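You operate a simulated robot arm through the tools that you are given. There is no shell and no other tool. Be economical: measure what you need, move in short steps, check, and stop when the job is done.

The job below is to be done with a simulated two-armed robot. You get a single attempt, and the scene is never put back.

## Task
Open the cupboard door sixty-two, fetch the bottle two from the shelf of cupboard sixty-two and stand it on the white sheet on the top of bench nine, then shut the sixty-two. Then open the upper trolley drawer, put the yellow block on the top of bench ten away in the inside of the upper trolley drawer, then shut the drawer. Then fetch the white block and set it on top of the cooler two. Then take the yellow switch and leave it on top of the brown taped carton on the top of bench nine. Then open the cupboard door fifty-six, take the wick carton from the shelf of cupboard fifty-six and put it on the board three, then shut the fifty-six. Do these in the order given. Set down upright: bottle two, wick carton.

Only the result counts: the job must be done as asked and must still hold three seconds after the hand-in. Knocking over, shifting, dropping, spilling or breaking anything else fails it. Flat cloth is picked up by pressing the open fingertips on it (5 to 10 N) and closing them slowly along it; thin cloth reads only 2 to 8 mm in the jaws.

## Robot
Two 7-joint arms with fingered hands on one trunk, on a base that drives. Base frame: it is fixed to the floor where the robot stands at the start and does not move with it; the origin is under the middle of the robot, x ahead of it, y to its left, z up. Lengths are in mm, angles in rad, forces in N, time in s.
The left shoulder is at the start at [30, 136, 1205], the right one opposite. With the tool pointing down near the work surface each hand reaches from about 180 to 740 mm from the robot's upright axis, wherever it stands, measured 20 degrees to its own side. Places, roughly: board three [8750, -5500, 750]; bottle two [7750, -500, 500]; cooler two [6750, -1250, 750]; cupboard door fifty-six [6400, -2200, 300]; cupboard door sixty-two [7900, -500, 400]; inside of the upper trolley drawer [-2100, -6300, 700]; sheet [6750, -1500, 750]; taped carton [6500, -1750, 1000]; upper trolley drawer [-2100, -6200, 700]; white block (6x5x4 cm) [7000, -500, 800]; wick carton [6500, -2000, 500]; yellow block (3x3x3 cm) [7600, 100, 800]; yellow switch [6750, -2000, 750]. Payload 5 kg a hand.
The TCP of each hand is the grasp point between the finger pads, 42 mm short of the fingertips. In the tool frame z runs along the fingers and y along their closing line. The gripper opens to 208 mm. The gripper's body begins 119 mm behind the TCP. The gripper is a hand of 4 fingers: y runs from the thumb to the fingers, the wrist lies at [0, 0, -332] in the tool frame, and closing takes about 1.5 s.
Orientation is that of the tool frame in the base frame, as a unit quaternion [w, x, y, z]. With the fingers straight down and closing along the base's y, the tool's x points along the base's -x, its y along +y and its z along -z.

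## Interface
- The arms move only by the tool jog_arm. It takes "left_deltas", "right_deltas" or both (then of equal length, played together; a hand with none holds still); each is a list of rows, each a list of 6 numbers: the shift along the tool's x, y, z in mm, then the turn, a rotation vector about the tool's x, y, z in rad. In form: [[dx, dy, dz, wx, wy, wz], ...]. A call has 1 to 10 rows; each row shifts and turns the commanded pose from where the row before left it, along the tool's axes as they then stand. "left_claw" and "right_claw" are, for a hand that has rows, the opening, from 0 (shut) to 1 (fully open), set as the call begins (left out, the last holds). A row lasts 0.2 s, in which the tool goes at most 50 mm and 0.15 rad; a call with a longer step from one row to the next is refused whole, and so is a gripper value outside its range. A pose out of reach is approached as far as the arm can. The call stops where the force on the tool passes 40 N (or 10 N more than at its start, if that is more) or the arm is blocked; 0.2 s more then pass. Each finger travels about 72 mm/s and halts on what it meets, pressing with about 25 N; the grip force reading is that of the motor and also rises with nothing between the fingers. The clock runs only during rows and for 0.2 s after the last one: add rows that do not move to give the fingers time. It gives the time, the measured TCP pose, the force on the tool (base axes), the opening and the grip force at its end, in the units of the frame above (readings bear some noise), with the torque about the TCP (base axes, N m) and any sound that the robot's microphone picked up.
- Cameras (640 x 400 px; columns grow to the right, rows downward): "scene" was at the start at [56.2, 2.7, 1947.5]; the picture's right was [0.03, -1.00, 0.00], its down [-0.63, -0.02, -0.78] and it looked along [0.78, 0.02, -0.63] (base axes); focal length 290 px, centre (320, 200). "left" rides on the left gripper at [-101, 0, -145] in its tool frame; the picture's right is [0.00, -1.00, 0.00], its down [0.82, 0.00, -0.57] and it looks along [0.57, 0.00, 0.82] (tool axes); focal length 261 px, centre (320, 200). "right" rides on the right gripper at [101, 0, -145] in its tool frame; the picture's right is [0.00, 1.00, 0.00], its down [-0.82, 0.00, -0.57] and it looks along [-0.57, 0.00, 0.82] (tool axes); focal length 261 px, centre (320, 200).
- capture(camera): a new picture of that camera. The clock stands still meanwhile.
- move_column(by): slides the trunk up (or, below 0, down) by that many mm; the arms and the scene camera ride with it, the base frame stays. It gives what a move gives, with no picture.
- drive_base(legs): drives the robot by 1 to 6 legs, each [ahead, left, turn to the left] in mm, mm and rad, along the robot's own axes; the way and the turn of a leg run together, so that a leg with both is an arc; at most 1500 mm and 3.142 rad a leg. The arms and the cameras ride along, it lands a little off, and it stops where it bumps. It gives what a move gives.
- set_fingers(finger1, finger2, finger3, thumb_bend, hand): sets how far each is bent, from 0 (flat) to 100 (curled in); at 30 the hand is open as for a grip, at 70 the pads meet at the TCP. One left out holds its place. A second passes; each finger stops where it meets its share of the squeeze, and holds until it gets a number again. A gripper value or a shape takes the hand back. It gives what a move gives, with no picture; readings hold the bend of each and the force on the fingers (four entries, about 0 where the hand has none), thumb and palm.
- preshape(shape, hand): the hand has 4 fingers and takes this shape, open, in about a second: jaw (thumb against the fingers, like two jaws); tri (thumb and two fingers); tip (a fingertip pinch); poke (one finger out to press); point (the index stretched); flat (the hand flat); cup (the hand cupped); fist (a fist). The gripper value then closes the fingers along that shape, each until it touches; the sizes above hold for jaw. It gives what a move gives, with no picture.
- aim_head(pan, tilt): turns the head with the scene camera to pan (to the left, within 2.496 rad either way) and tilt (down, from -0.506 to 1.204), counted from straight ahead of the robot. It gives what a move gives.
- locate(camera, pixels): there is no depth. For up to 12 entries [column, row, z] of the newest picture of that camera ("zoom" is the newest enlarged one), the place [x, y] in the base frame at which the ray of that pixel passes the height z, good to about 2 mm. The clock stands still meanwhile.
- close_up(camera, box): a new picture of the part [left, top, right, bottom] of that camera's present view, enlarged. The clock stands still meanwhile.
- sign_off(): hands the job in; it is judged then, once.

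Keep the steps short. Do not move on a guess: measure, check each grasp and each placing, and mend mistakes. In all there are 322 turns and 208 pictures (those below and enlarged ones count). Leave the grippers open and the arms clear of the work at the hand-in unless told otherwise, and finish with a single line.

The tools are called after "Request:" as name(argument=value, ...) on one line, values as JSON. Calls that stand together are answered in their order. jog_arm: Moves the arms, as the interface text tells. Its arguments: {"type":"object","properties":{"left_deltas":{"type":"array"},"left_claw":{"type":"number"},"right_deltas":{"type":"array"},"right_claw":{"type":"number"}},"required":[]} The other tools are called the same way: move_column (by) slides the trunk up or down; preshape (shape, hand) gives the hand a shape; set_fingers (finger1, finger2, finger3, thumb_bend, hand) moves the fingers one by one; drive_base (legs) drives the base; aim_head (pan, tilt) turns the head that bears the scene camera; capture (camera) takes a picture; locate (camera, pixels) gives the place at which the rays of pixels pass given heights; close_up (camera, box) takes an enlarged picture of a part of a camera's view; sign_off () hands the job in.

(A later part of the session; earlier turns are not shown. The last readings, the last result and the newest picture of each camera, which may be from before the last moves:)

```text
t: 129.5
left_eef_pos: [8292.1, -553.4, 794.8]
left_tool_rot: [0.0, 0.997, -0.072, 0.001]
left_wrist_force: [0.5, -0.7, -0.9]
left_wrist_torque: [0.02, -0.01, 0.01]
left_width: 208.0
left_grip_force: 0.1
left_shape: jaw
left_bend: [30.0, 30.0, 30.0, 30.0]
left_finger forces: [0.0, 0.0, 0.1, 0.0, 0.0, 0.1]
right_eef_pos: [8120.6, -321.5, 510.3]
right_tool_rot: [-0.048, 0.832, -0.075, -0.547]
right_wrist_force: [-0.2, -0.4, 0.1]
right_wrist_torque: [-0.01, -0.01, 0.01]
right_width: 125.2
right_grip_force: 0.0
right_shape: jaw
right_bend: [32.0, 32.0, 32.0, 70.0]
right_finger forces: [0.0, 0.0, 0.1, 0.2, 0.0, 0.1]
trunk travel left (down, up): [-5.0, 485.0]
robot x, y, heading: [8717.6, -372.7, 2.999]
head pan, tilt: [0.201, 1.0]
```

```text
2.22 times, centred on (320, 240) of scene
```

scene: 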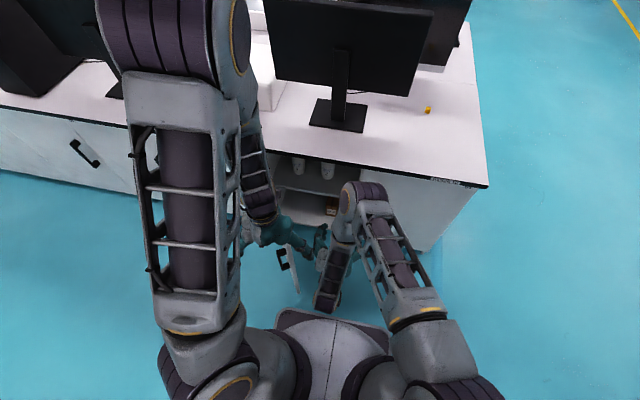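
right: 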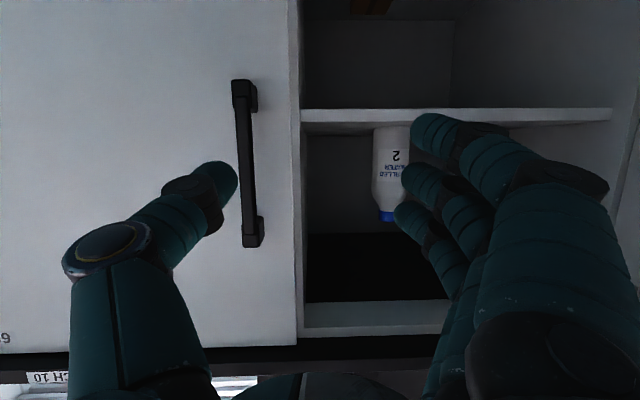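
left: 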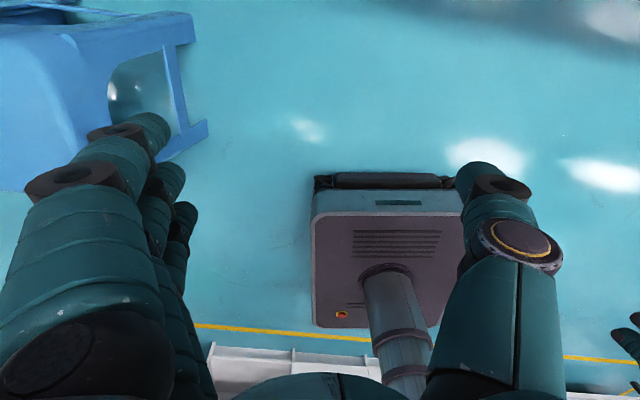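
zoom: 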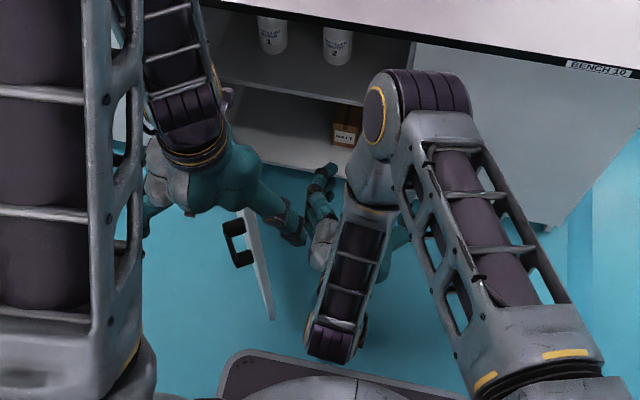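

The door got dragged to ~60°. Push it wider with the right hand by strafing the base left.

Request:
drive_base(legs=[[0, 250, 0]])

Request:
jog_arm(right_deltas=[[0, 30, 0, 0, 0, 0], [0, 30, 0, 0, 0, 0], [0, 30, 0, 0, 0, 0], [0, 20, 0, 0, 0, 0]])

Request:
capture(camera="scene")

```text
t: 130.9
left_eef_pos: [8280.2, -718.5, 793.8]
left_tool_rot: [-0.003, 0.997, -0.078, 0.013]
left_wrist_force: [4.0, -0.1, 1.5]
left_wrist_torque: [0.15, -0.08, -0.47]
left_width: 208.0
left_grip_force: 0.0
left_shape: jaw
left_bend: [30.0, 30.0, 30.0, 29.0]
left_finger forces: [0.0, 0.0, 0.0, 0.0, 3.8, 0.1]
right_eef_pos: [8098.1, -485.4, 510.6]
right_tool_rot: [-0.048, 0.833, -0.074, -0.547]
right_wrist_force: [0.4, -1.1, 0.0]
right_wrist_torque: [-0.02, 0.01, 0.01]
right_width: 125.2
right_grip_force: 0.0
right_shape: jaw
right_bend: [32.0, 32.0, 32.0, 70.0]
right_finger forces: [0.1, 0.1, 0.0, 0.0, 0.0, 0.1]
trunk travel left (down, up): [-5.0, 485.0]
robot x, y, heading: [8694.1, -534.6, 3.0]
head pan, tilt: [0.201, 1.0]
stopped in leg 1: the force on the tool passed its limit at 49 N (the readings are from after the stop); the commanded pose is now the measured one
```

```text
t: 131.5
left_eef_pos: [8285.2, -719.6, 792.4]
left_tool_rot: [-0.001, 0.997, -0.078, 0.015]
left_wrist_force: [-1.7, -9.8, -2.3]
left_wrist_torque: [-0.31, -0.11, -0.17]
left_width: 207.3
left_grip_force: 0.1
left_shape: jaw
left_bend: [30.0, 30.0, 30.0, 32.0]
left_finger forces: [0.0, 0.1, 0.0, 0.0, 0.1, 0.0]
right_eef_pos: [8090.7, -522.8, 508.8]
right_tool_rot: [-0.05, 0.834, -0.072, -0.545]
right_wrist_force: [-1.2, -0.3, -1.4]
right_wrist_torque: [0.02, 0.06, -0.01]
right_width: 125.1
right_grip_force: 0.0
right_shape: jaw
right_bend: [32.0, 32.0, 32.0, 70.0]
right_finger forces: [0.0, 0.1, 0.1, 0.0, 0.0, 0.0]
trunk travel left (down, up): [-5.0, 485.0]
robot x, y, heading: [8692.9, -534.1, 2.993]
head pan, tilt: [0.201, 1.0]
stopped in row 2 (left hand): the force on the tool passed its limit at 70 N (the readings are from after the stop); the commanded pose is now the measured one
```

```text
156 pictures are left
```

scene: 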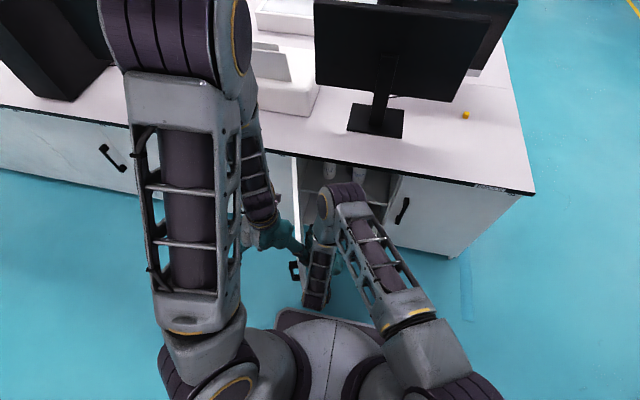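

The left thumb touches the door top. Raise the left hand 150 mm first.

Request:
jog_arm(left_deltas=[[0, 0, -30, 0, 0, 0], [0, 0, -40, 0, 0, 0], [0, 0, -40, 0, 0, 0], [0, 0, -40, 0, 0, 0], [0, 0, -40, 0, 0, 0]])

Request:
jog_arm(right_deltas=[[0, 30, 0, 0, 0, 0], [0, 30, 0, 0, 0, 0], [0, 30, 0, 0, 0, 0], [0, 0, 0, 0, 0, 0]])

Request:
drive_base(legs=[[0, 140, 0]])

Request:
capture(camera="scene")

```text
t: 132.7
left_eef_pos: [8277.0, -718.5, 983.5]
left_tool_rot: [-0.003, 0.997, -0.079, 0.016]
left_wrist_force: [0.2, 0.5, 1.1]
left_wrist_torque: [-0.04, 0.08, 0.02]
left_width: 207.9
left_grip_force: 0.1
left_shape: jaw
left_bend: [30.0, 30.0, 30.0, 30.0]
left_finger forces: [0.0, 0.0, 0.0, 0.1, 0.0, 0.1]
right_eef_pos: [8090.9, -523.4, 510.1]
right_tool_rot: [-0.051, 0.833, -0.073, -0.545]
right_wrist_force: [0.6, 0.6, -0.1]
right_wrist_torque: [-0.02, -0.04, 0.01]
right_width: 125.0
right_grip_force: 0.0
right_shape: jaw
right_bend: [32.0, 32.0, 32.0, 70.0]
right_finger forces: [0.0, 0.0, 0.0, 0.0, 0.0, 0.0]
trunk travel left (down, up): [-5.0, 485.0]
robot x, y, heading: [8695.1, -536.7, 2.997]
head pan, tilt: [0.201, 1.0]
```

```text
t: 133.1
left_eef_pos: [8280.2, -724.2, 982.5]
left_tool_rot: [0.001, 0.997, -0.08, 0.02]
left_wrist_force: [1.5, -24.0, 0.8]
left_wrist_torque: [-0.79, -0.13, -0.48]
left_width: 206.1
left_grip_force: 0.1
left_shape: jaw
left_bend: [30.0, 30.0, 30.0, 35.0]
left_finger forces: [0.0, 0.0, 0.0, 0.0, 0.1, 0.0]
right_eef_pos: [8084.9, -548.4, 508.2]
right_tool_rot: [-0.053, 0.833, -0.073, -0.545]
right_wrist_force: [-0.1, -0.8, -0.3]
right_wrist_torque: [0.03, 0.05, -0.06]
right_width: 125.2
right_grip_force: 0.1
right_shape: jaw
right_bend: [32.0, 32.0, 32.0, 70.0]
right_finger forces: [0.0, 0.1, 0.0, 0.0, 0.0, 0.1]
trunk travel left (down, up): [-5.0, 485.0]
robot x, y, heading: [8692.1, -536.1, 2.995]
head pan, tilt: [0.201, 1.0]
stopped in row 2 (left hand): the force on the tool passed its limit at 56 N (the readings are from after the stop); the commanded pose is now the measured one
```

```text
t: 134.4
left_eef_pos: [8263.9, -840.8, 983.1]
left_tool_rot: [0.003, 0.997, -0.081, 0.02]
left_wrist_force: [1.2, -22.4, 0.2]
left_wrist_torque: [-0.82, 0.01, -0.32]
left_width: 206.0
left_grip_force: 0.1
left_shape: jaw
left_bend: [30.0, 30.0, 30.0, 34.0]
left_finger forces: [0.1, 0.1, 0.0, 0.1, 0.1, 0.1]
right_eef_pos: [8068.5, -661.7, 507.9]
right_tool_rot: [-0.053, 0.834, -0.073, -0.545]
right_wrist_force: [-0.4, 1.1, -0.6]
right_wrist_torque: [-0.01, -0.03, -0.03]
right_width: 124.7
right_grip_force: 0.1
right_shape: jaw
right_bend: [32.0, 32.0, 32.0, 70.0]
right_finger forces: [0.0, 0.0, 0.0, 0.1, 0.1, 0.0]
trunk travel left (down, up): [-5.0, 485.0]
robot x, y, heading: [8674.6, -651.7, 2.99]
head pan, tilt: [0.201, 1.0]
stopped in leg 1: the force on the tool passed its limit at 41 N (the readings are from after the stop); the commanded pose is now the measured one
```

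```text
155 pictures are left
```

scene: 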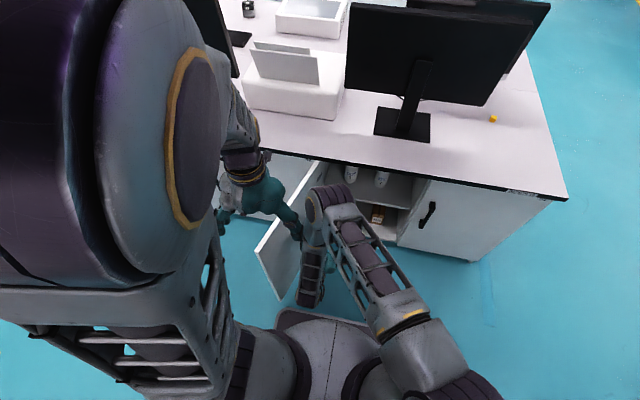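

It was the left thumb on my own right forearm. Move the left hand away left and up.

Request:
jog_arm(left_deltas=[[0, 40, -10, 0, 0, 0], [0, 40, -20, 0, 0, 0], [0, 40, -20, 0, 0, 0]])

Request:
locate(camera="scene", pixels=[[281, 298, 100], [257, 250, 700], [322, 163, 700], [276, 312, 250]])

```text
t: 135.2
left_eef_pos: [8243.1, -958.9, 1030.0]
left_tool_rot: [0.0, 0.996, -0.083, 0.02]
left_wrist_force: [0.0, 0.3, -1.2]
left_wrist_torque: [0.04, -0.02, -0.01]
left_width: 208.0
left_grip_force: 0.1
left_shape: jaw
left_bend: [30.0, 30.0, 30.0, 30.0]
left_finger forces: [0.0, 0.0, 0.0, 0.0, 0.1, 0.0]
right_eef_pos: [8068.7, -661.2, 509.0]
right_tool_rot: [-0.054, 0.833, -0.074, -0.545]
right_wrist_force: [-0.4, -0.6, -0.3]
right_wrist_torque: [-0.03, -0.01, -0.01]
right_width: 124.9
right_grip_force: 0.2
right_shape: jaw
right_bend: [32.0, 32.0, 32.0, 70.0]
right_finger forces: [0.0, 0.0, 0.0, 0.1, 0.1, 0.0]
trunk travel left (down, up): [-5.0, 485.0]
robot x, y, heading: [8673.5, -650.8, 2.999]
head pan, tilt: [0.201, 1.0]
```

```text
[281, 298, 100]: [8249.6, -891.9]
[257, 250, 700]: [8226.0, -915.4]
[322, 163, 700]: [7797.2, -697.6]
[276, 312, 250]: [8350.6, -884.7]
```

Door now open ~105°, out of the way. Move base to about (8520,-450).

Request:
drive_base(legs=[[0, -177, 0], [170, 0, 0]])

Request:
capture(camera="right")

Request:
capture(camera="scene")

```text
t: 137.8
left_eef_pos: [8096.0, -758.4, 1029.9]
left_tool_rot: [0.001, 0.996, -0.082, 0.021]
left_wrist_force: [0.5, 0.2, -0.5]
left_wrist_torque: [0.0, -0.16, 0.01]
left_width: 208.1
left_grip_force: 0.0
left_shape: jaw
left_bend: [30.0, 30.0, 30.0, 30.0]
left_finger forces: [0.1, 0.1, 0.1, 0.0, 0.0, 0.1]
right_eef_pos: [7923.8, -462.7, 506.6]
right_tool_rot: [-0.052, 0.834, -0.073, -0.545]
right_wrist_force: [-1.3, 1.0, -1.1]
right_wrist_torque: [0.0, 0.0, 0.01]
right_width: 125.0
right_grip_force: 0.0
right_shape: jaw
right_bend: [32.0, 32.0, 32.0, 70.0]
right_finger forces: [0.0, 0.0, 0.1, 0.1, 0.0, 0.1]
trunk travel left (down, up): [-5.0, 485.0]
robot x, y, heading: [8531.5, -454.4, 3.0]
head pan, tilt: [0.201, 1.0]
```

```text
154 pictures are left
```

right: 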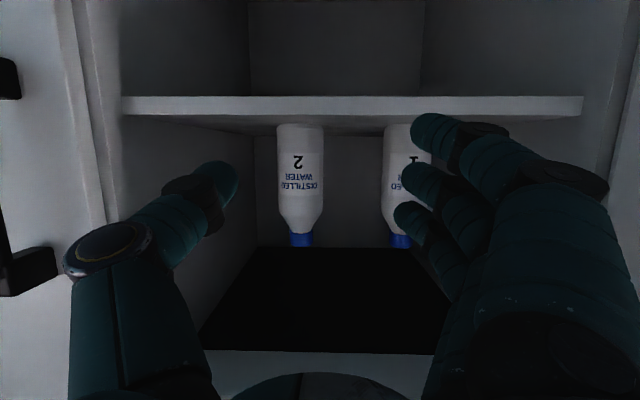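

```text
153 pictures are left
```

scene: 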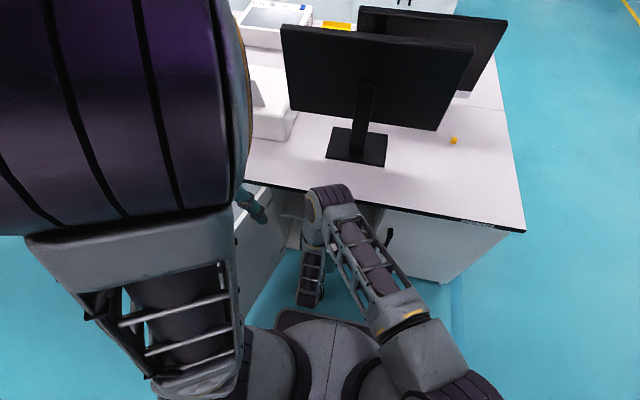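

Clear view: bottle 2 at column 300. Shift sideways/up, then advance horizontally around it.

Request:
jog_arm(right_deltas=[[-9, -15, -4, 0, 0, 0], [-9, -15, -4, 0, 0, 0], [-14.5, 0, 33, 0, 0, 0], [-14.5, 0, 33, 0, 0, 0], [-14.5, 0, 33, 0, 0, 0], [-14.5, 0, 33, 0, 0, 0], [0, 0, 0, 0, 0, 0]])

Request:
capture(camera="right")

```text
t: 139.3
left_eef_pos: [8098.7, -760.2, 1030.4]
left_tool_rot: [0.001, 0.996, -0.082, 0.02]
left_wrist_force: [0.2, -0.4, 0.3]
left_wrist_torque: [0.04, 0.0, -0.01]
left_width: 207.9
left_grip_force: 0.1
left_shape: jaw
left_bend: [30.0, 30.0, 30.0, 30.0]
left_finger forces: [0.0, 0.0, 0.1, 0.0, 0.0, 0.0]
right_eef_pos: [7787.2, -407.1, 529.8]
right_tool_rot: [-0.053, 0.833, -0.073, -0.545]
right_wrist_force: [0.2, 0.2, 1.4]
right_wrist_torque: [0.02, 0.01, -0.01]
right_width: 125.0
right_grip_force: 0.0
right_shape: jaw
right_bend: [32.0, 32.0, 32.0, 70.0]
right_finger forces: [0.0, 0.0, 0.1, 0.0, 0.0, 0.1]
trunk travel left (down, up): [-5.0, 485.0]
robot x, y, heading: [8532.5, -451.1, 3.001]
head pan, tilt: [0.201, 1.0]
```

```text
152 pictures are left
```

right: 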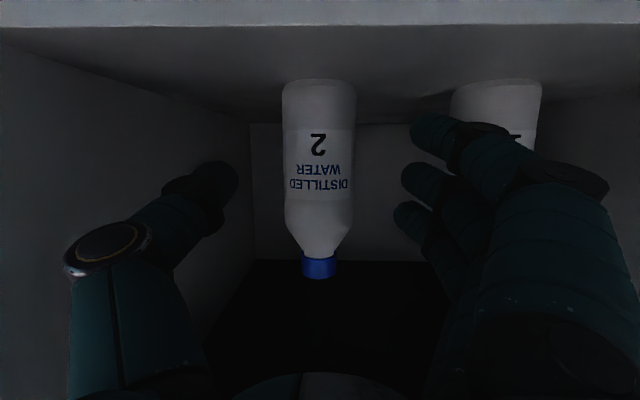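

Request:
jog_arm(right_deltas=[[-10, 0, 23, 0, 0, 0], [-10, 0, 23, 0, 0, 0], [-10, 0, 22, 0, 0, 0], [0, 0, 0, 0, 0, 0]])

Request:
capture(camera="right")

```text
t: 140.3
left_eef_pos: [8098.5, -759.0, 1030.4]
left_tool_rot: [0.002, 0.996, -0.081, 0.02]
left_wrist_force: [-0.8, 0.5, 0.5]
left_wrist_torque: [0.01, 0.02, -0.05]
left_width: 207.9
left_grip_force: 0.0
left_shape: jaw
left_bend: [30.0, 30.0, 30.0, 30.0]
left_finger forces: [0.0, 0.1, 0.0, 0.1, 0.0, 0.1]
right_eef_pos: [7714.7, -395.2, 529.2]
right_tool_rot: [-0.052, 0.834, -0.073, -0.545]
right_wrist_force: [0.3, -0.5, 0.1]
right_wrist_torque: [0.0, 0.0, -0.02]
right_width: 125.0
right_grip_force: 0.2
right_shape: jaw
right_bend: [32.0, 32.0, 32.0, 70.0]
right_finger forces: [0.0, 0.0, 0.0, 0.0, 0.0, 0.0]
trunk travel left (down, up): [-5.0, 485.0]
robot x, y, heading: [8532.4, -450.8, 3.001]
head pan, tilt: [0.201, 1.0]
```

```text
151 pictures are left
```

right: 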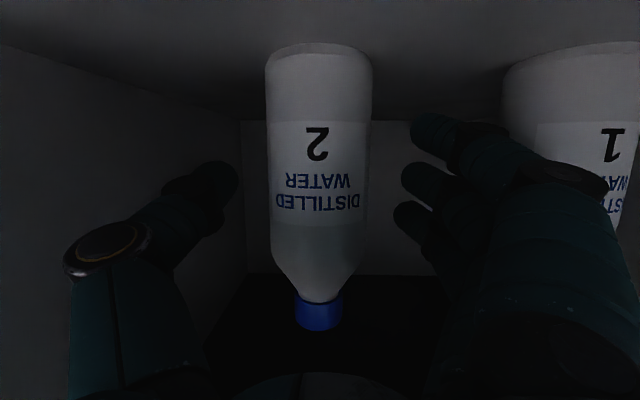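

Bottle axis is at the TCP. Close.

Request:
jog_arm(right_deltas=[[0, 0, 0, 0, 0, 0], [0, 0, 0, 0, 0, 0], [0, 0, 0, 0, 0, 0], [0, 0, 0, 0, 0, 0], [0, 0, 0, 0, 0, 0], [0, 0, 0, 0, 0, 0], [0, 0, 0, 0, 0, 0]], right_claw=0)

Request:
capture(camera="right")

```text
t: 141.9
left_eef_pos: [8098.0, -758.9, 1029.9]
left_tool_rot: [0.002, 0.996, -0.082, 0.02]
left_wrist_force: [0.6, -0.3, 0.2]
left_wrist_torque: [0.01, 0.04, 0.0]
left_width: 207.8
left_grip_force: 0.1
left_shape: jaw
left_bend: [30.0, 30.0, 30.0, 30.0]
left_finger forces: [0.0, 0.0, 0.0, 0.0, 0.0, 0.0]
right_eef_pos: [7713.3, -395.2, 529.7]
right_tool_rot: [-0.054, 0.833, -0.074, -0.545]
right_wrist_force: [-2.3, 0.3, -0.4]
right_wrist_torque: [-0.04, -0.05, 0.0]
right_width: 56.3
right_grip_force: 25.6
right_shape: jaw
right_bend: [73.0, 73.0, 73.0, 70.0]
right_finger forces: [7.5, 7.5, 6.5, 0.1, 21.9, 0.0]
trunk travel left (down, up): [-5.0, 485.0]
robot x, y, heading: [8532.3, -451.9, 2.994]
head pan, tilt: [0.201, 1.0]
```

```text
150 pictures are left
```

right: 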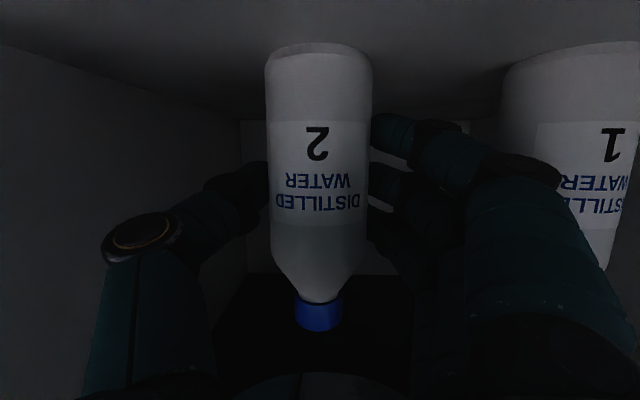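

Grip firm. Lift 30 mm and draw out.

Request:
jog_arm(right_deltas=[[-14, 0, -6, 0, 0, 0], [-14, 0, -6, 0, 0, 0], [0, 0, 0, 0, 0, 0], [12, 0, -28, 0, 0, 0], [12, 0, -28, 0, 0, 0], [12, 0, -28, 0, 0, 0], [12, 0, -28, 0, 0, 0], [12, 0, -28, 0, 0, 0], [12, 0, -28, 0, 0, 0]])

Request:
capture(camera="right")

```text
t: 143.9
left_eef_pos: [8098.5, -758.1, 1029.8]
left_tool_rot: [0.001, 0.996, -0.082, 0.02]
left_wrist_force: [1.0, -0.3, 0.1]
left_wrist_torque: [0.02, 0.04, 0.01]
left_width: 208.0
left_grip_force: 0.1
left_shape: jaw
left_bend: [30.0, 30.0, 30.0, 30.0]
left_finger forces: [0.0, 0.1, 0.1, 0.1, 0.0, 0.1]
right_eef_pos: [7894.0, -424.5, 561.3]
right_tool_rot: [-0.053, 0.833, -0.073, -0.545]
right_wrist_force: [-1.0, 0.2, -4.4]
right_wrist_torque: [-0.06, -0.09, -0.01]
right_width: 56.3
right_grip_force: 25.3
right_shape: jaw
right_bend: [73.0, 73.0, 73.0, 70.0]
right_finger forces: [7.5, 7.5, 6.3, 0.0, 21.9, 0.1]
trunk travel left (down, up): [-5.0, 485.0]
robot x, y, heading: [8530.0, -450.5, 2.995]
head pan, tilt: [0.201, 1.0]
```

```text
149 pictures are left
```

right: 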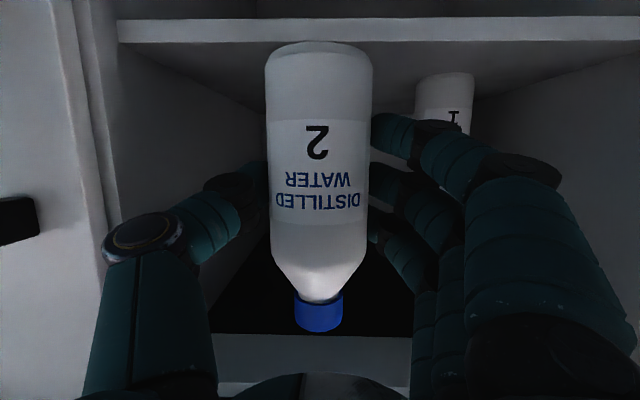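

Bottle secured (≈0.4 kg). Back the base out, raise the column, then go around the bench's near end.

Request:
drive_base(legs=[[-270, 0, 0]])

Request:
move_column(by=350)

Request:
aim_head(pan=-0.6, tilt=0.7)

Request:
capture(camera="scene")

```text
t: 145.9
left_eef_pos: [8362.5, -796.4, 1031.2]
left_tool_rot: [0.002, 0.996, -0.084, 0.02]
left_wrist_force: [0.8, 0.0, 0.2]
left_wrist_torque: [0.0, 0.12, -0.02]
left_width: 208.0
left_grip_force: 0.1
left_shape: jaw
left_bend: [30.0, 30.0, 30.0, 30.0]
left_finger forces: [0.1, 0.1, 0.2, 0.0, 0.0, 0.0]
right_eef_pos: [8161.2, -461.2, 562.9]
right_tool_rot: [-0.054, 0.833, -0.076, -0.546]
right_wrist_force: [0.6, -0.1, -4.1]
right_wrist_torque: [-0.01, -0.07, -0.01]
right_width: 56.0
right_grip_force: 25.0
right_shape: jaw
right_bend: [73.0, 73.0, 73.0, 70.0]
right_finger forces: [7.6, 7.5, 6.3, 0.1, 21.9, 0.0]
trunk travel left (down, up): [-5.0, 485.0]
robot x, y, heading: [8798.6, -489.7, 2.99]
head pan, tilt: [0.201, 1.0]
```

```text
t: 149.3
left_eef_pos: [8361.8, -795.4, 1379.8]
left_tool_rot: [0.0, 0.996, -0.084, 0.021]
left_wrist_force: [0.5, -0.8, 0.2]
left_wrist_torque: [-0.03, 0.01, -0.04]
left_width: 208.0
left_grip_force: 0.1
left_shape: jaw
left_bend: [30.0, 30.0, 30.0, 30.0]
left_finger forces: [0.0, 0.0, 0.0, 0.0, 0.1, 0.0]
right_eef_pos: [8160.1, -461.8, 911.3]
right_tool_rot: [-0.055, 0.833, -0.076, -0.545]
right_wrist_force: [-0.5, -0.2, -4.6]
right_wrist_torque: [0.0, -0.04, -0.01]
right_width: 55.9
right_grip_force: 24.9
right_shape: jaw
right_bend: [73.0, 73.0, 73.0, 70.0]
right_finger forces: [7.6, 7.5, 6.2, 0.0, 21.8, 0.0]
trunk travel left (down, up): [-355.0, 135.0]
robot x, y, heading: [8799.7, -488.7, 2.995]
head pan, tilt: [0.201, 1.0]
```

```text
t: 150.4
left_eef_pos: [8362.6, -794.8, 1380.5]
left_tool_rot: [0.001, 0.996, -0.084, 0.02]
left_wrist_force: [-0.6, -0.4, 0.2]
left_wrist_torque: [-0.02, 0.0, -0.03]
left_width: 207.7
left_grip_force: 0.1
left_shape: jaw
left_bend: [30.0, 30.0, 30.0, 30.0]
left_finger forces: [0.0, 0.0, 0.1, 0.1, 0.0, 0.1]
right_eef_pos: [8161.3, -461.4, 911.7]
right_tool_rot: [-0.054, 0.833, -0.074, -0.545]
right_wrist_force: [-0.2, -0.9, -4.7]
right_wrist_torque: [0.01, -0.06, -0.03]
right_width: 56.2
right_grip_force: 25.1
right_shape: jaw
right_bend: [73.0, 73.0, 73.0, 70.0]
right_finger forces: [7.6, 7.5, 6.2, 0.1, 21.9, 0.0]
trunk travel left (down, up): [-355.0, 135.0]
robot x, y, heading: [8797.6, -491.3, 2.987]
head pan, tilt: [-0.6, 0.7]
```

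```text
148 pictures are left
```

scene: 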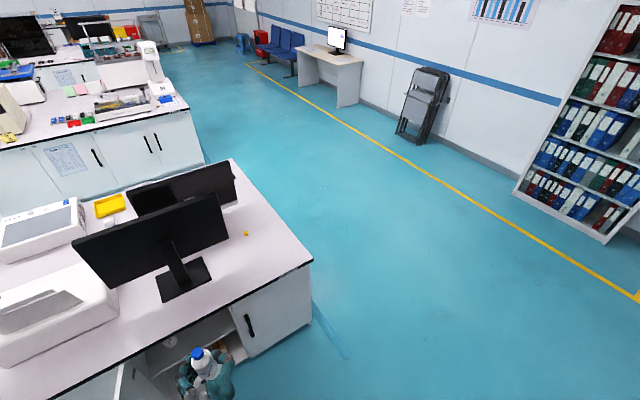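

Request:
drive_base(legs=[[0, -1450, 0.15], [1400, 0, 0], [1400, 0, 0]])

Request:
aim_head(pan=0.8, tilt=0.6)

Request:
capture(camera="scene")

```text
t: 170.8
left_eef_pos: [5694.9, 494.5, 1380.7]
left_tool_rot: [-0.001, 1.0, 0.001, 0.02]
left_wrist_force: [-0.3, 0.3, 0.0]
left_wrist_torque: [0.0, -0.02, -0.02]
left_width: 207.8
left_grip_force: 0.1
left_shape: jaw
left_bend: [30.0, 30.0, 30.0, 30.0]
left_finger forces: [0.1, 0.0, 0.0, 0.0, 0.0, 0.0]
right_eef_pos: [5439.3, 788.9, 912.0]
right_tool_rot: [-0.008, 0.836, -0.004, -0.548]
right_wrist_force: [-0.8, 0.3, -5.2]
right_wrist_torque: [-0.05, -0.09, -0.01]
right_width: 56.2
right_grip_force: 25.1
right_shape: jaw
right_bend: [73.0, 73.0, 73.0, 70.0]
right_finger forces: [7.5, 7.5, 6.3, 0.0, 21.7, 0.0]
trunk travel left (down, up): [-355.0, 135.0]
robot x, y, heading: [6071.0, 871.1, -3.122]
head pan, tilt: [-0.6, 0.7]
```

```text
t: 172.3
left_eef_pos: [5695.5, 493.9, 1380.5]
left_tool_rot: [-0.001, 1.0, 0.001, 0.02]
left_wrist_force: [-0.8, -0.3, 0.6]
left_wrist_torque: [0.01, 0.03, 0.0]
left_width: 207.8
left_grip_force: 0.1
left_shape: jaw
left_bend: [30.0, 30.0, 30.0, 30.0]
left_finger forces: [0.0, 0.0, 0.0, 0.0, 0.1, 0.1]
right_eef_pos: [5438.7, 788.3, 910.4]
right_tool_rot: [-0.007, 0.837, -0.004, -0.548]
right_wrist_force: [-0.1, 0.1, -5.4]
right_wrist_torque: [0.0, -0.04, 0.0]
right_width: 55.9
right_grip_force: 24.9
right_shape: jaw
right_bend: [73.0, 73.0, 73.0, 70.0]
right_finger forces: [7.5, 7.5, 6.2, 0.0, 21.8, 0.1]
trunk travel left (down, up): [-355.0, 135.0]
robot x, y, heading: [6069.1, 866.9, -3.125]
head pan, tilt: [0.799, 0.6]
```

```text
147 pictures are left
```

scene: 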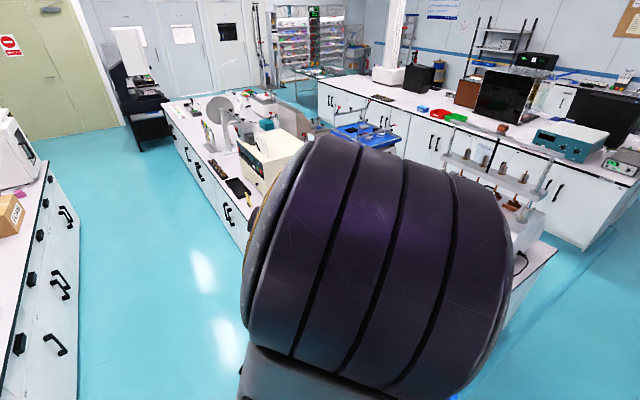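

Request:
locate(camera="scene", pixels=[[46, 165, 750], [0, 330, 750], [160, 106, 750], [240, 245, 750], [78, 230, 0], [225, 250, 100], [130, 175, 0]])

Request:
aim_head(pan=1.5, tilt=0.6)

Request:
capture(camera="scene")

```text
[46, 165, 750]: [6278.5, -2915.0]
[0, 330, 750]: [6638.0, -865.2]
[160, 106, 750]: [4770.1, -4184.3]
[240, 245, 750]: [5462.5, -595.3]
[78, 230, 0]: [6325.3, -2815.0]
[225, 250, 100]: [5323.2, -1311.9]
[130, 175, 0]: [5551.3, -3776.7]
```

```text
t: 173.4
left_eef_pos: [5695.2, 493.8, 1379.9]
left_tool_rot: [-0.001, 1.0, 0.001, 0.02]
left_wrist_force: [0.3, -0.2, -1.1]
left_wrist_torque: [0.01, 0.01, -0.04]
left_width: 208.0
left_grip_force: 0.0
left_shape: jaw
left_bend: [30.0, 30.0, 30.0, 30.0]
left_finger forces: [0.0, 0.1, 0.0, 0.1, 0.0, 0.1]
right_eef_pos: [5439.5, 789.4, 911.4]
right_tool_rot: [-0.008, 0.837, -0.005, -0.547]
right_wrist_force: [0.8, -0.1, -5.3]
right_wrist_torque: [-0.02, -0.04, 0.0]
right_width: 56.1
right_grip_force: 24.8
right_shape: jaw
right_bend: [73.0, 73.0, 73.0, 70.0]
right_finger forces: [7.6, 7.5, 6.2, 0.0, 21.8, 0.0]
trunk travel left (down, up): [-355.0, 135.0]
robot x, y, heading: [6070.0, 871.4, -3.116]
head pan, tilt: [1.499, 0.6]
```

```text
146 pictures are left
```

scene: 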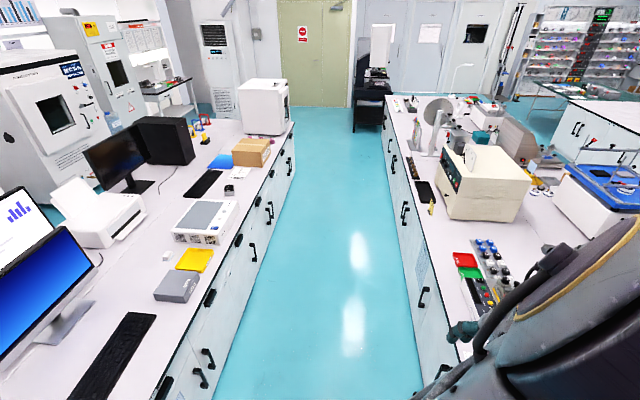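

Row C edge runs from (6638,-865) to (6278,-2915): benches are turned ≈0.178. I go out to open floor, raise the column, turn to face the bench, then strafe down the aisle.

Request:
move_column(by=100)

Request:
drive_base(legs=[[-330, -560, 0], [0, 0, 2.94]])

Request:
aim_head(pan=-0.6, tilt=0.6)

Request:
capture(camera="scene")

```text
t: 174.7
left_eef_pos: [5695.4, 494.5, 1480.2]
left_tool_rot: [-0.001, 1.0, 0.001, 0.02]
left_wrist_force: [-0.1, -0.8, 0.1]
left_wrist_torque: [0.02, -0.01, 0.02]
left_width: 207.8
left_grip_force: 0.1
left_shape: jaw
left_bend: [30.0, 30.0, 30.0, 30.0]
left_finger forces: [0.1, 0.1, 0.0, 0.0, 0.0, 0.0]
right_eef_pos: [5438.5, 788.1, 1010.1]
right_tool_rot: [-0.008, 0.836, -0.004, -0.548]
right_wrist_force: [0.9, -0.1, -6.8]
right_wrist_torque: [-0.04, -0.02, 0.01]
right_width: 56.1
right_grip_force: 24.8
right_shape: jaw
right_bend: [73.0, 73.0, 73.0, 70.0]
right_finger forces: [7.5, 7.5, 6.3, 0.1, 21.8, 0.0]
trunk travel left (down, up): [-455.0, 35.0]
robot x, y, heading: [6074.4, 869.6, -3.121]
head pan, tilt: [1.499, 0.6]
```

```text
t: 185.2
left_eef_pos: [6833.8, 1730.0, 1480.3]
left_tool_rot: [-0.02, 0.095, 0.995, 0.002]
left_wrist_force: [0.1, 0.1, -0.3]
left_wrist_torque: [0.0, 0.02, 0.02]
left_width: 208.0
left_grip_force: 0.1
left_shape: jaw
left_bend: [30.0, 30.0, 30.0, 30.0]
left_finger forces: [0.0, 0.0, 0.1, 0.0, 0.0, 0.0]
right_eef_pos: [7030.2, 1393.1, 1010.4]
right_tool_rot: [0.544, 0.083, 0.833, -0.06]
right_wrist_force: [-0.1, -0.1, -5.0]
right_wrist_torque: [0.05, 0.07, -0.02]
right_width: 56.2
right_grip_force: 24.7
right_shape: jaw
right_bend: [73.0, 73.0, 73.0, 70.0]
right_finger forces: [7.5, 7.6, 6.1, 0.0, 21.6, 0.1]
trunk travel left (down, up): [-455.0, 35.0]
robot x, y, heading: [6398.5, 1434.4, -0.168]
head pan, tilt: [1.499, 0.6]
```

```text
t: 187.2
left_eef_pos: [6834.1, 1730.4, 1482.1]
left_tool_rot: [-0.02, 0.093, 0.995, 0.0]
left_wrist_force: [0.1, 0.3, -1.1]
left_wrist_torque: [-0.05, -0.04, 0.0]
left_width: 207.7
left_grip_force: 0.1
left_shape: jaw
left_bend: [30.0, 30.0, 30.0, 30.0]
left_finger forces: [0.0, 0.0, 0.1, 0.0, 0.0, 0.1]
right_eef_pos: [7029.6, 1392.0, 1010.6]
right_tool_rot: [0.545, 0.081, 0.833, -0.058]
right_wrist_force: [-1.0, -0.2, -5.5]
right_wrist_torque: [0.02, 0.04, -0.01]
right_width: 56.3
right_grip_force: 24.8
right_shape: jaw
right_bend: [73.0, 73.0, 73.0, 70.0]
right_finger forces: [7.6, 7.5, 6.0, 0.0, 21.6, 0.1]
trunk travel left (down, up): [-455.0, 35.0]
robot x, y, heading: [6395.5, 1434.4, -0.169]
head pan, tilt: [-0.6, 0.6]
```

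```text
145 pictures are left
```

scene: 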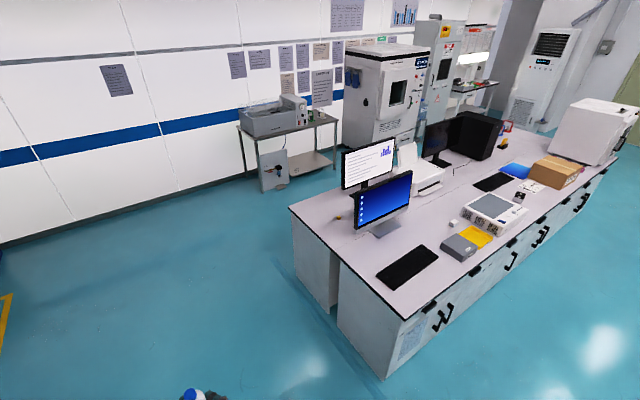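

Request:
drive_base(legs=[[0, -1450, 0], [0, -1200, 0]])

Request:
aim_head(pan=0.0, tilt=0.75)

Request:
capture(camera="scene")

```text
t: 200.2
left_eef_pos: [6378.9, -894.9, 1480.0]
left_tool_rot: [-0.02, 0.09, 0.996, 0.001]
left_wrist_force: [-0.6, -0.2, 0.4]
left_wrist_torque: [-0.01, 0.01, 0.02]
left_width: 207.5
left_grip_force: 0.0
left_shape: jaw
left_bend: [30.0, 30.0, 30.0, 30.0]
left_finger forces: [0.0, 0.0, 0.0, 0.0, 0.0, 0.0]
right_eef_pos: [6576.7, -1229.8, 1010.5]
right_tool_rot: [0.544, 0.081, 0.833, -0.058]
right_wrist_force: [0.2, 0.3, -5.8]
right_wrist_torque: [0.01, 0.04, -0.03]
right_width: 56.2
right_grip_force: 25.0
right_shape: jaw
right_bend: [73.0, 73.0, 73.0, 70.0]
right_finger forces: [7.5, 7.6, 5.9, 0.0, 21.6, 0.0]
trunk travel left (down, up): [-455.0, 35.0]
robot x, y, heading: [5938.9, -1190.8, -0.161]
head pan, tilt: [-0.6, 0.6]
```

```text
t: 201.2
left_eef_pos: [6378.1, -893.6, 1482.1]
left_tool_rot: [-0.019, 0.091, 0.996, 0.0]
left_wrist_force: [-0.3, 0.8, -0.6]
left_wrist_torque: [0.0, 0.0, 0.01]
left_width: 208.0
left_grip_force: 0.0
left_shape: jaw
left_bend: [30.0, 30.0, 30.0, 30.0]
left_finger forces: [0.0, 0.0, 0.1, 0.0, 0.0, 0.0]
right_eef_pos: [6576.2, -1229.2, 1011.0]
right_tool_rot: [0.544, 0.081, 0.833, -0.058]
right_wrist_force: [-0.1, -0.3, -5.3]
right_wrist_torque: [0.02, 0.03, 0.03]
right_width: 56.0
right_grip_force: 25.0
right_shape: jaw
right_bend: [73.0, 73.0, 73.0, 70.0]
right_finger forces: [7.7, 7.5, 6.0, 0.0, 21.6, 0.0]
trunk travel left (down, up): [-455.0, 35.0]
robot x, y, heading: [5937.4, -1197.9, -0.168]
head pan, tilt: [0.0, 0.75]
```

```text
144 pictures are left
```

scene: 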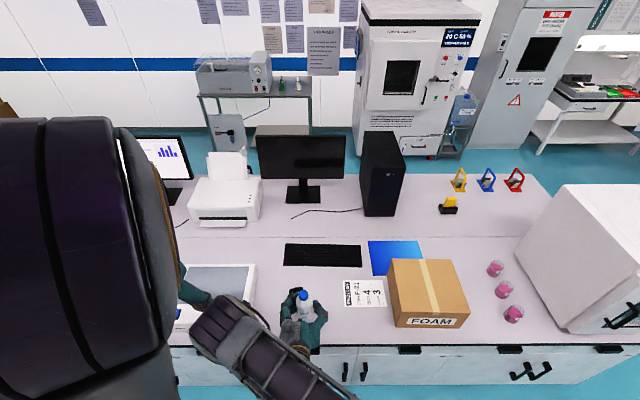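

Request:
close_up(camera="scene", box=[260, 160, 560, 350])

Request:
locate(camera="scene", pixels=[[343, 283, 760], [383, 279, 760], [388, 305, 760], [347, 306, 760], [448, 206, 760], [387, 263, 960], [470, 318, 760], [396, 326, 760], [310, 350, 760], [545, 345, 760]])

```text
2.11 times, centred on (410, 255) of scene
```

zoom: 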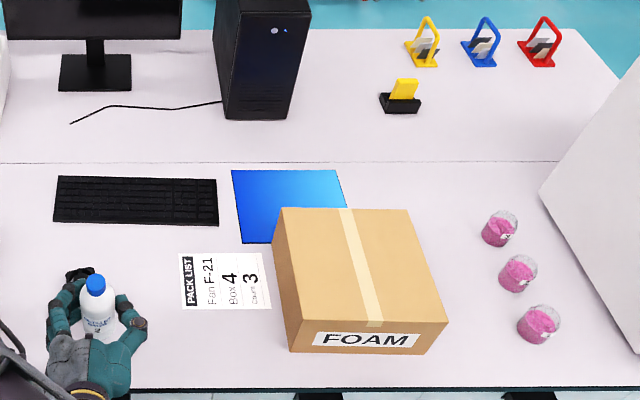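

```text
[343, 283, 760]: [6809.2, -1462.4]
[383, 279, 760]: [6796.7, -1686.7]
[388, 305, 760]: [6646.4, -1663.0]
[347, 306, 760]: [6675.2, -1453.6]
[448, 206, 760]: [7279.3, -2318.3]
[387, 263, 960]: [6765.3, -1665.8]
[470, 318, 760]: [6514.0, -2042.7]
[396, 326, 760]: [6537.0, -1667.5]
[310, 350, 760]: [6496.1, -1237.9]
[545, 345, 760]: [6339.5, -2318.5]
```

White "PACK LIST" sheet spans ≈ x 6650–6805, y −1455…−1680. I'll stand the bottle at about (6735,-1540). Shift the base right 245, ahead 100, column down 150.

Request:
drive_base(legs=[[0, -245, 0], [100, 0, 0]])

Request:
move_column(by=-130)

Request:
capture(camera="scene")

Request:
capture(camera="right")

```text
t: 203.7
left_eef_pos: [6439.3, -1145.8, 1480.6]
left_tool_rot: [-0.021, 0.091, 0.996, 0.002]
left_wrist_force: [0.3, -0.1, 0.4]
left_wrist_torque: [0.06, 0.12, -0.03]
left_width: 207.9
left_grip_force: 0.0
left_shape: jaw
left_bend: [30.0, 30.0, 30.0, 30.0]
left_finger forces: [0.0, 0.1, 0.1, 0.1, 0.0, 0.0]
right_eef_pos: [6636.9, -1482.7, 1011.1]
right_tool_rot: [0.544, 0.08, 0.833, -0.057]
right_wrist_force: [-0.2, -1.1, -6.2]
right_wrist_torque: [0.01, 0.06, 0.02]
right_width: 55.8
right_grip_force: 25.3
right_shape: jaw
right_bend: [73.0, 73.0, 73.0, 70.0]
right_finger forces: [7.7, 7.6, 6.0, 0.1, 21.9, 0.0]
trunk travel left (down, up): [-455.0, 35.0]
robot x, y, heading: [5999.2, -1440.2, -0.159]
head pan, tilt: [0.0, 0.75]
```

```text
t: 205.3
left_eef_pos: [6439.5, -1145.8, 1351.4]
left_tool_rot: [-0.021, 0.091, 0.996, 0.001]
left_wrist_force: [0.4, -0.6, 0.0]
left_wrist_torque: [-0.01, 0.13, -0.01]
left_width: 207.8
left_grip_force: 0.1
left_shape: jaw
left_bend: [30.0, 30.0, 30.0, 30.0]
left_finger forces: [0.1, 0.0, 0.1, 0.0, 0.0, 0.0]
right_eef_pos: [6639.5, -1482.7, 885.0]
right_tool_rot: [0.548, 0.081, 0.831, -0.058]
right_wrist_force: [5.7, -3.9, 36.9]
right_wrist_torque: [-0.13, -0.58, -0.07]
right_width: 56.4
right_grip_force: 25.0
right_shape: jaw
right_bend: [74.0, 74.0, 73.0, 71.0]
right_finger forces: [8.2, 8.5, 8.5, 0.0, 25.8, 0.1]
trunk travel left (down, up): [-325.0, 165.0]
robot x, y, heading: [5997.3, -1445.9, -0.161]
head pan, tilt: [0.0, 0.75]
```

```text
142 pictures are left
```

scene: 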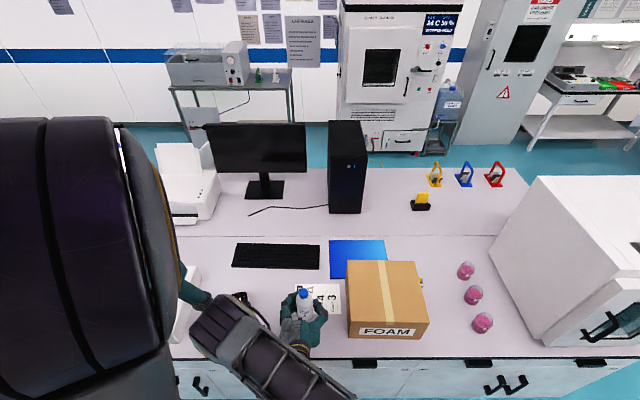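

```text
141 pictures are left
```

right: 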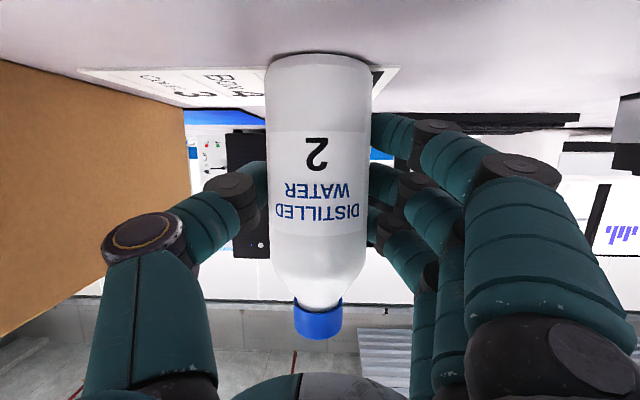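

The bottle already touches the bench (top ≈ 800, not 760). Lift 40 and re-measure the sheet at z 800.

Request:
move_column(by=40)

Request:
capture(camera="scene")

Request:
capture(camera="right")

```text
t: 206.1
left_eef_pos: [6438.6, -1145.8, 1390.6]
left_tool_rot: [-0.02, 0.091, 0.996, 0.001]
left_wrist_force: [-0.1, 0.4, 0.7]
left_wrist_torque: [-0.02, 0.09, 0.01]
left_width: 207.9
left_grip_force: 0.1
left_shape: jaw
left_bend: [30.0, 30.0, 30.0, 30.0]
left_finger forces: [0.0, 0.0, 0.0, 0.0, 0.0, 0.0]
right_eef_pos: [6634.5, -1482.4, 919.4]
right_tool_rot: [0.544, 0.081, 0.833, -0.059]
right_wrist_force: [0.2, -0.1, -5.9]
right_wrist_torque: [0.03, 0.02, 0.01]
right_width: 55.7
right_grip_force: 25.2
right_shape: jaw
right_bend: [73.0, 74.0, 73.0, 71.0]
right_finger forces: [7.5, 7.9, 4.8, 0.0, 21.5, 0.0]
trunk travel left (down, up): [-365.0, 125.0]
robot x, y, heading: [5993.4, -1446.8, -0.167]
head pan, tilt: [0.0, 0.75]
```

```text
140 pictures are left
```

scene: 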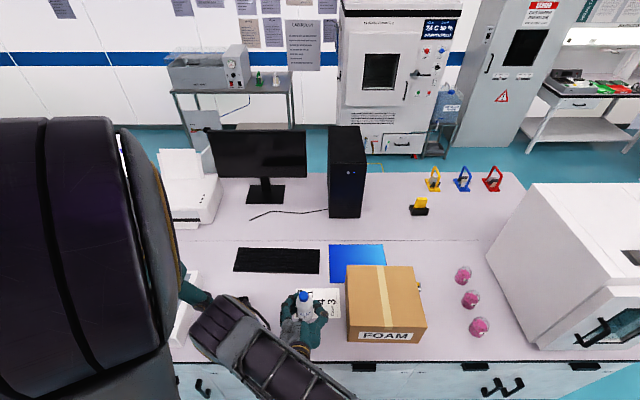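

```text
139 pictures are left
```

right: 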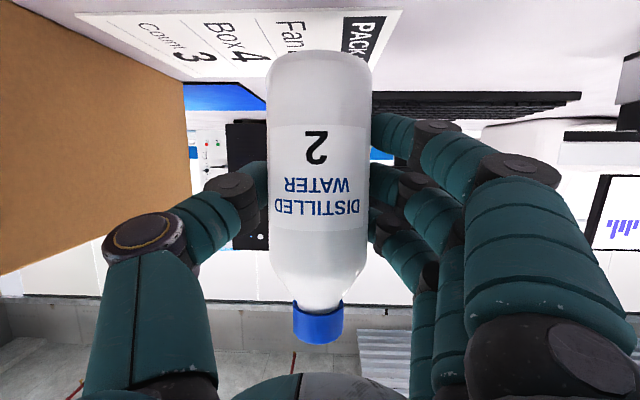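

Request:
locate(camera="right", pixels=[[400, 12, 800], [78, 14, 800], [190, 80, 800], [378, 65, 800]])

Request:
locate(camera="scene", pixels=[[339, 290, 800], [341, 318, 800], [347, 343, 800], [427, 341, 800], [300, 288, 800], [418, 210, 800], [170, 361, 800], [600, 362, 800]])

```text
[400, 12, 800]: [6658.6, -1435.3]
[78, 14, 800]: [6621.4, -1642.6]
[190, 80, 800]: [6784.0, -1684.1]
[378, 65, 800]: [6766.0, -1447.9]
```

```text
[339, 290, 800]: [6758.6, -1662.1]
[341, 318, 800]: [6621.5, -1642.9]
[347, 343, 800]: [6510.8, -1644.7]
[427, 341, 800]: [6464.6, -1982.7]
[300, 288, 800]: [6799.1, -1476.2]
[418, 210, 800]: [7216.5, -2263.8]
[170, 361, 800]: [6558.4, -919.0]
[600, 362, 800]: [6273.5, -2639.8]
```

Both cameras agree on the sheet at z=800: centre ≈ (6712,-1550). Move the bottle to (6715,-1530), then lower.

Request:
jog_arm(right_deltas=[[-10.5, -10.3, 24, 0, 0, 0], [-10.5, -10.3, 24, 0, 0, 0], [-10.5, -10.3, 24, 0, 0, 0], [0, 0, 0, 0, 0, 0], [9, 0, 4, 0, 0, 0], [9, 0, 4, 0, 0, 0], [0, 0, 0, 0, 0, 0]])

Request:
capture(camera="right")

Request:
close_up(camera="scene", box=[220, 220, 460, 370])

```text
t: 207.7
left_eef_pos: [6438.0, -1146.5, 1390.9]
left_tool_rot: [-0.02, 0.091, 0.996, 0.002]
left_wrist_force: [0.5, 0.6, -0.3]
left_wrist_torque: [-0.02, -0.02, -0.02]
left_width: 207.8
left_grip_force: 0.2
left_shape: jaw
left_bend: [30.0, 30.0, 30.0, 30.0]
left_finger forces: [0.0, 0.1, 0.0, 0.1, 0.0, 0.0]
right_eef_pos: [6706.5, -1529.8, 902.6]
right_tool_rot: [0.544, 0.08, 0.833, -0.057]
right_wrist_force: [-0.2, -0.3, -6.0]
right_wrist_torque: [-0.02, 0.03, 0.0]
right_width: 55.6
right_grip_force: 24.7
right_shape: jaw
right_bend: [73.0, 74.0, 73.0, 71.0]
right_finger forces: [7.6, 7.8, 4.8, 0.1, 21.4, 0.0]
trunk travel left (down, up): [-365.0, 125.0]
robot x, y, heading: [5996.8, -1444.5, -0.159]
head pan, tilt: [0.0, 0.75]
```

```text
138 pictures are left
```

right: 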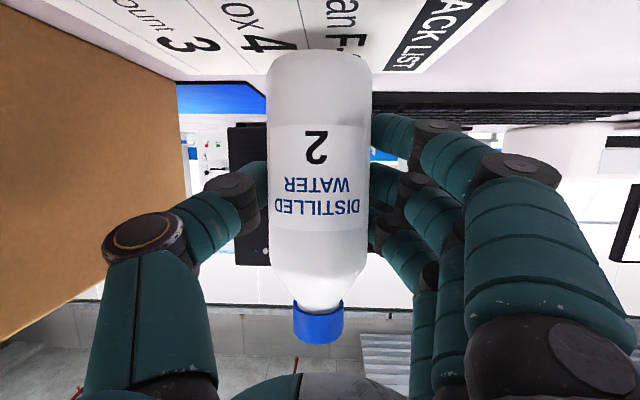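

```text
2.67 times, centred on (340, 295) of scene
```

zoom: 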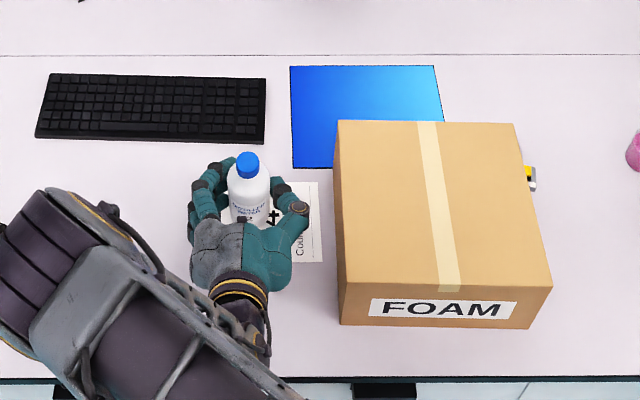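

Over the sheet. Lower in small steps to contact.

Request:
jog_arm(right_deltas=[[4, 0, 1.7, 0, 0, 0], [4, 0, 1.7, 0, 0, 0], [2, 0, 0.9, 0, 0, 0], [0, 0, 0, 0, 0, 0]])

```text
t: 208.7
left_eef_pos: [6437.4, -1146.7, 1389.9]
left_tool_rot: [-0.02, 0.09, 0.996, 0.001]
left_wrist_force: [0.0, 0.2, -0.4]
left_wrist_torque: [0.05, -0.02, 0.0]
left_width: 208.0
left_grip_force: 0.0
left_shape: jaw
left_bend: [30.0, 30.0, 30.0, 30.0]
left_finger forces: [0.0, 0.1, 0.0, 0.1, 0.0, 0.1]
right_eef_pos: [6706.2, -1530.7, 889.7]
right_tool_rot: [0.545, 0.081, 0.832, -0.058]
right_wrist_force: [-0.6, 0.9, -4.9]
right_wrist_torque: [0.0, 0.03, 0.0]
right_width: 55.7
right_grip_force: 25.2
right_shape: jaw
right_bend: [73.0, 74.0, 73.0, 71.0]
right_finger forces: [7.5, 7.9, 4.6, 0.1, 21.5, 0.0]
trunk travel left (down, up): [-365.0, 125.0]
robot x, y, heading: [6000.5, -1443.4, -0.159]
head pan, tilt: [0.0, 0.75]
```

Request:
jog_arm(right_deltas=[[2, 0, 0.8, 0, 0, 0], [2, 0, 0.8, 0, 0, 0], [0, 0, 0, 0, 0, 0]])

```text
t: 209.5
left_eef_pos: [6437.7, -1146.7, 1389.9]
left_tool_rot: [-0.02, 0.09, 0.996, 0.001]
left_wrist_force: [-0.1, -1.9, -0.1]
left_wrist_torque: [-0.03, -0.02, 0.03]
left_width: 208.1
left_grip_force: 0.0
left_shape: jaw
left_bend: [30.0, 30.0, 30.0, 30.0]
left_finger forces: [0.1, 0.0, 0.0, 0.0, 0.1, 0.0]
right_eef_pos: [6708.2, -1529.3, 887.9]
right_tool_rot: [0.545, 0.081, 0.833, -0.058]
right_wrist_force: [3.8, -0.5, 8.9]
right_wrist_torque: [0.02, 0.08, 0.01]
right_width: 55.5
right_grip_force: 25.2
right_shape: jaw
right_bend: [74.0, 74.0, 73.0, 71.0]
right_finger forces: [8.2, 8.2, 7.6, 0.0, 22.7, 0.0]
trunk travel left (down, up): [-365.0, 125.0]
robot x, y, heading: [6000.8, -1445.4, -0.164]
head pan, tilt: [0.0, 0.75]
```

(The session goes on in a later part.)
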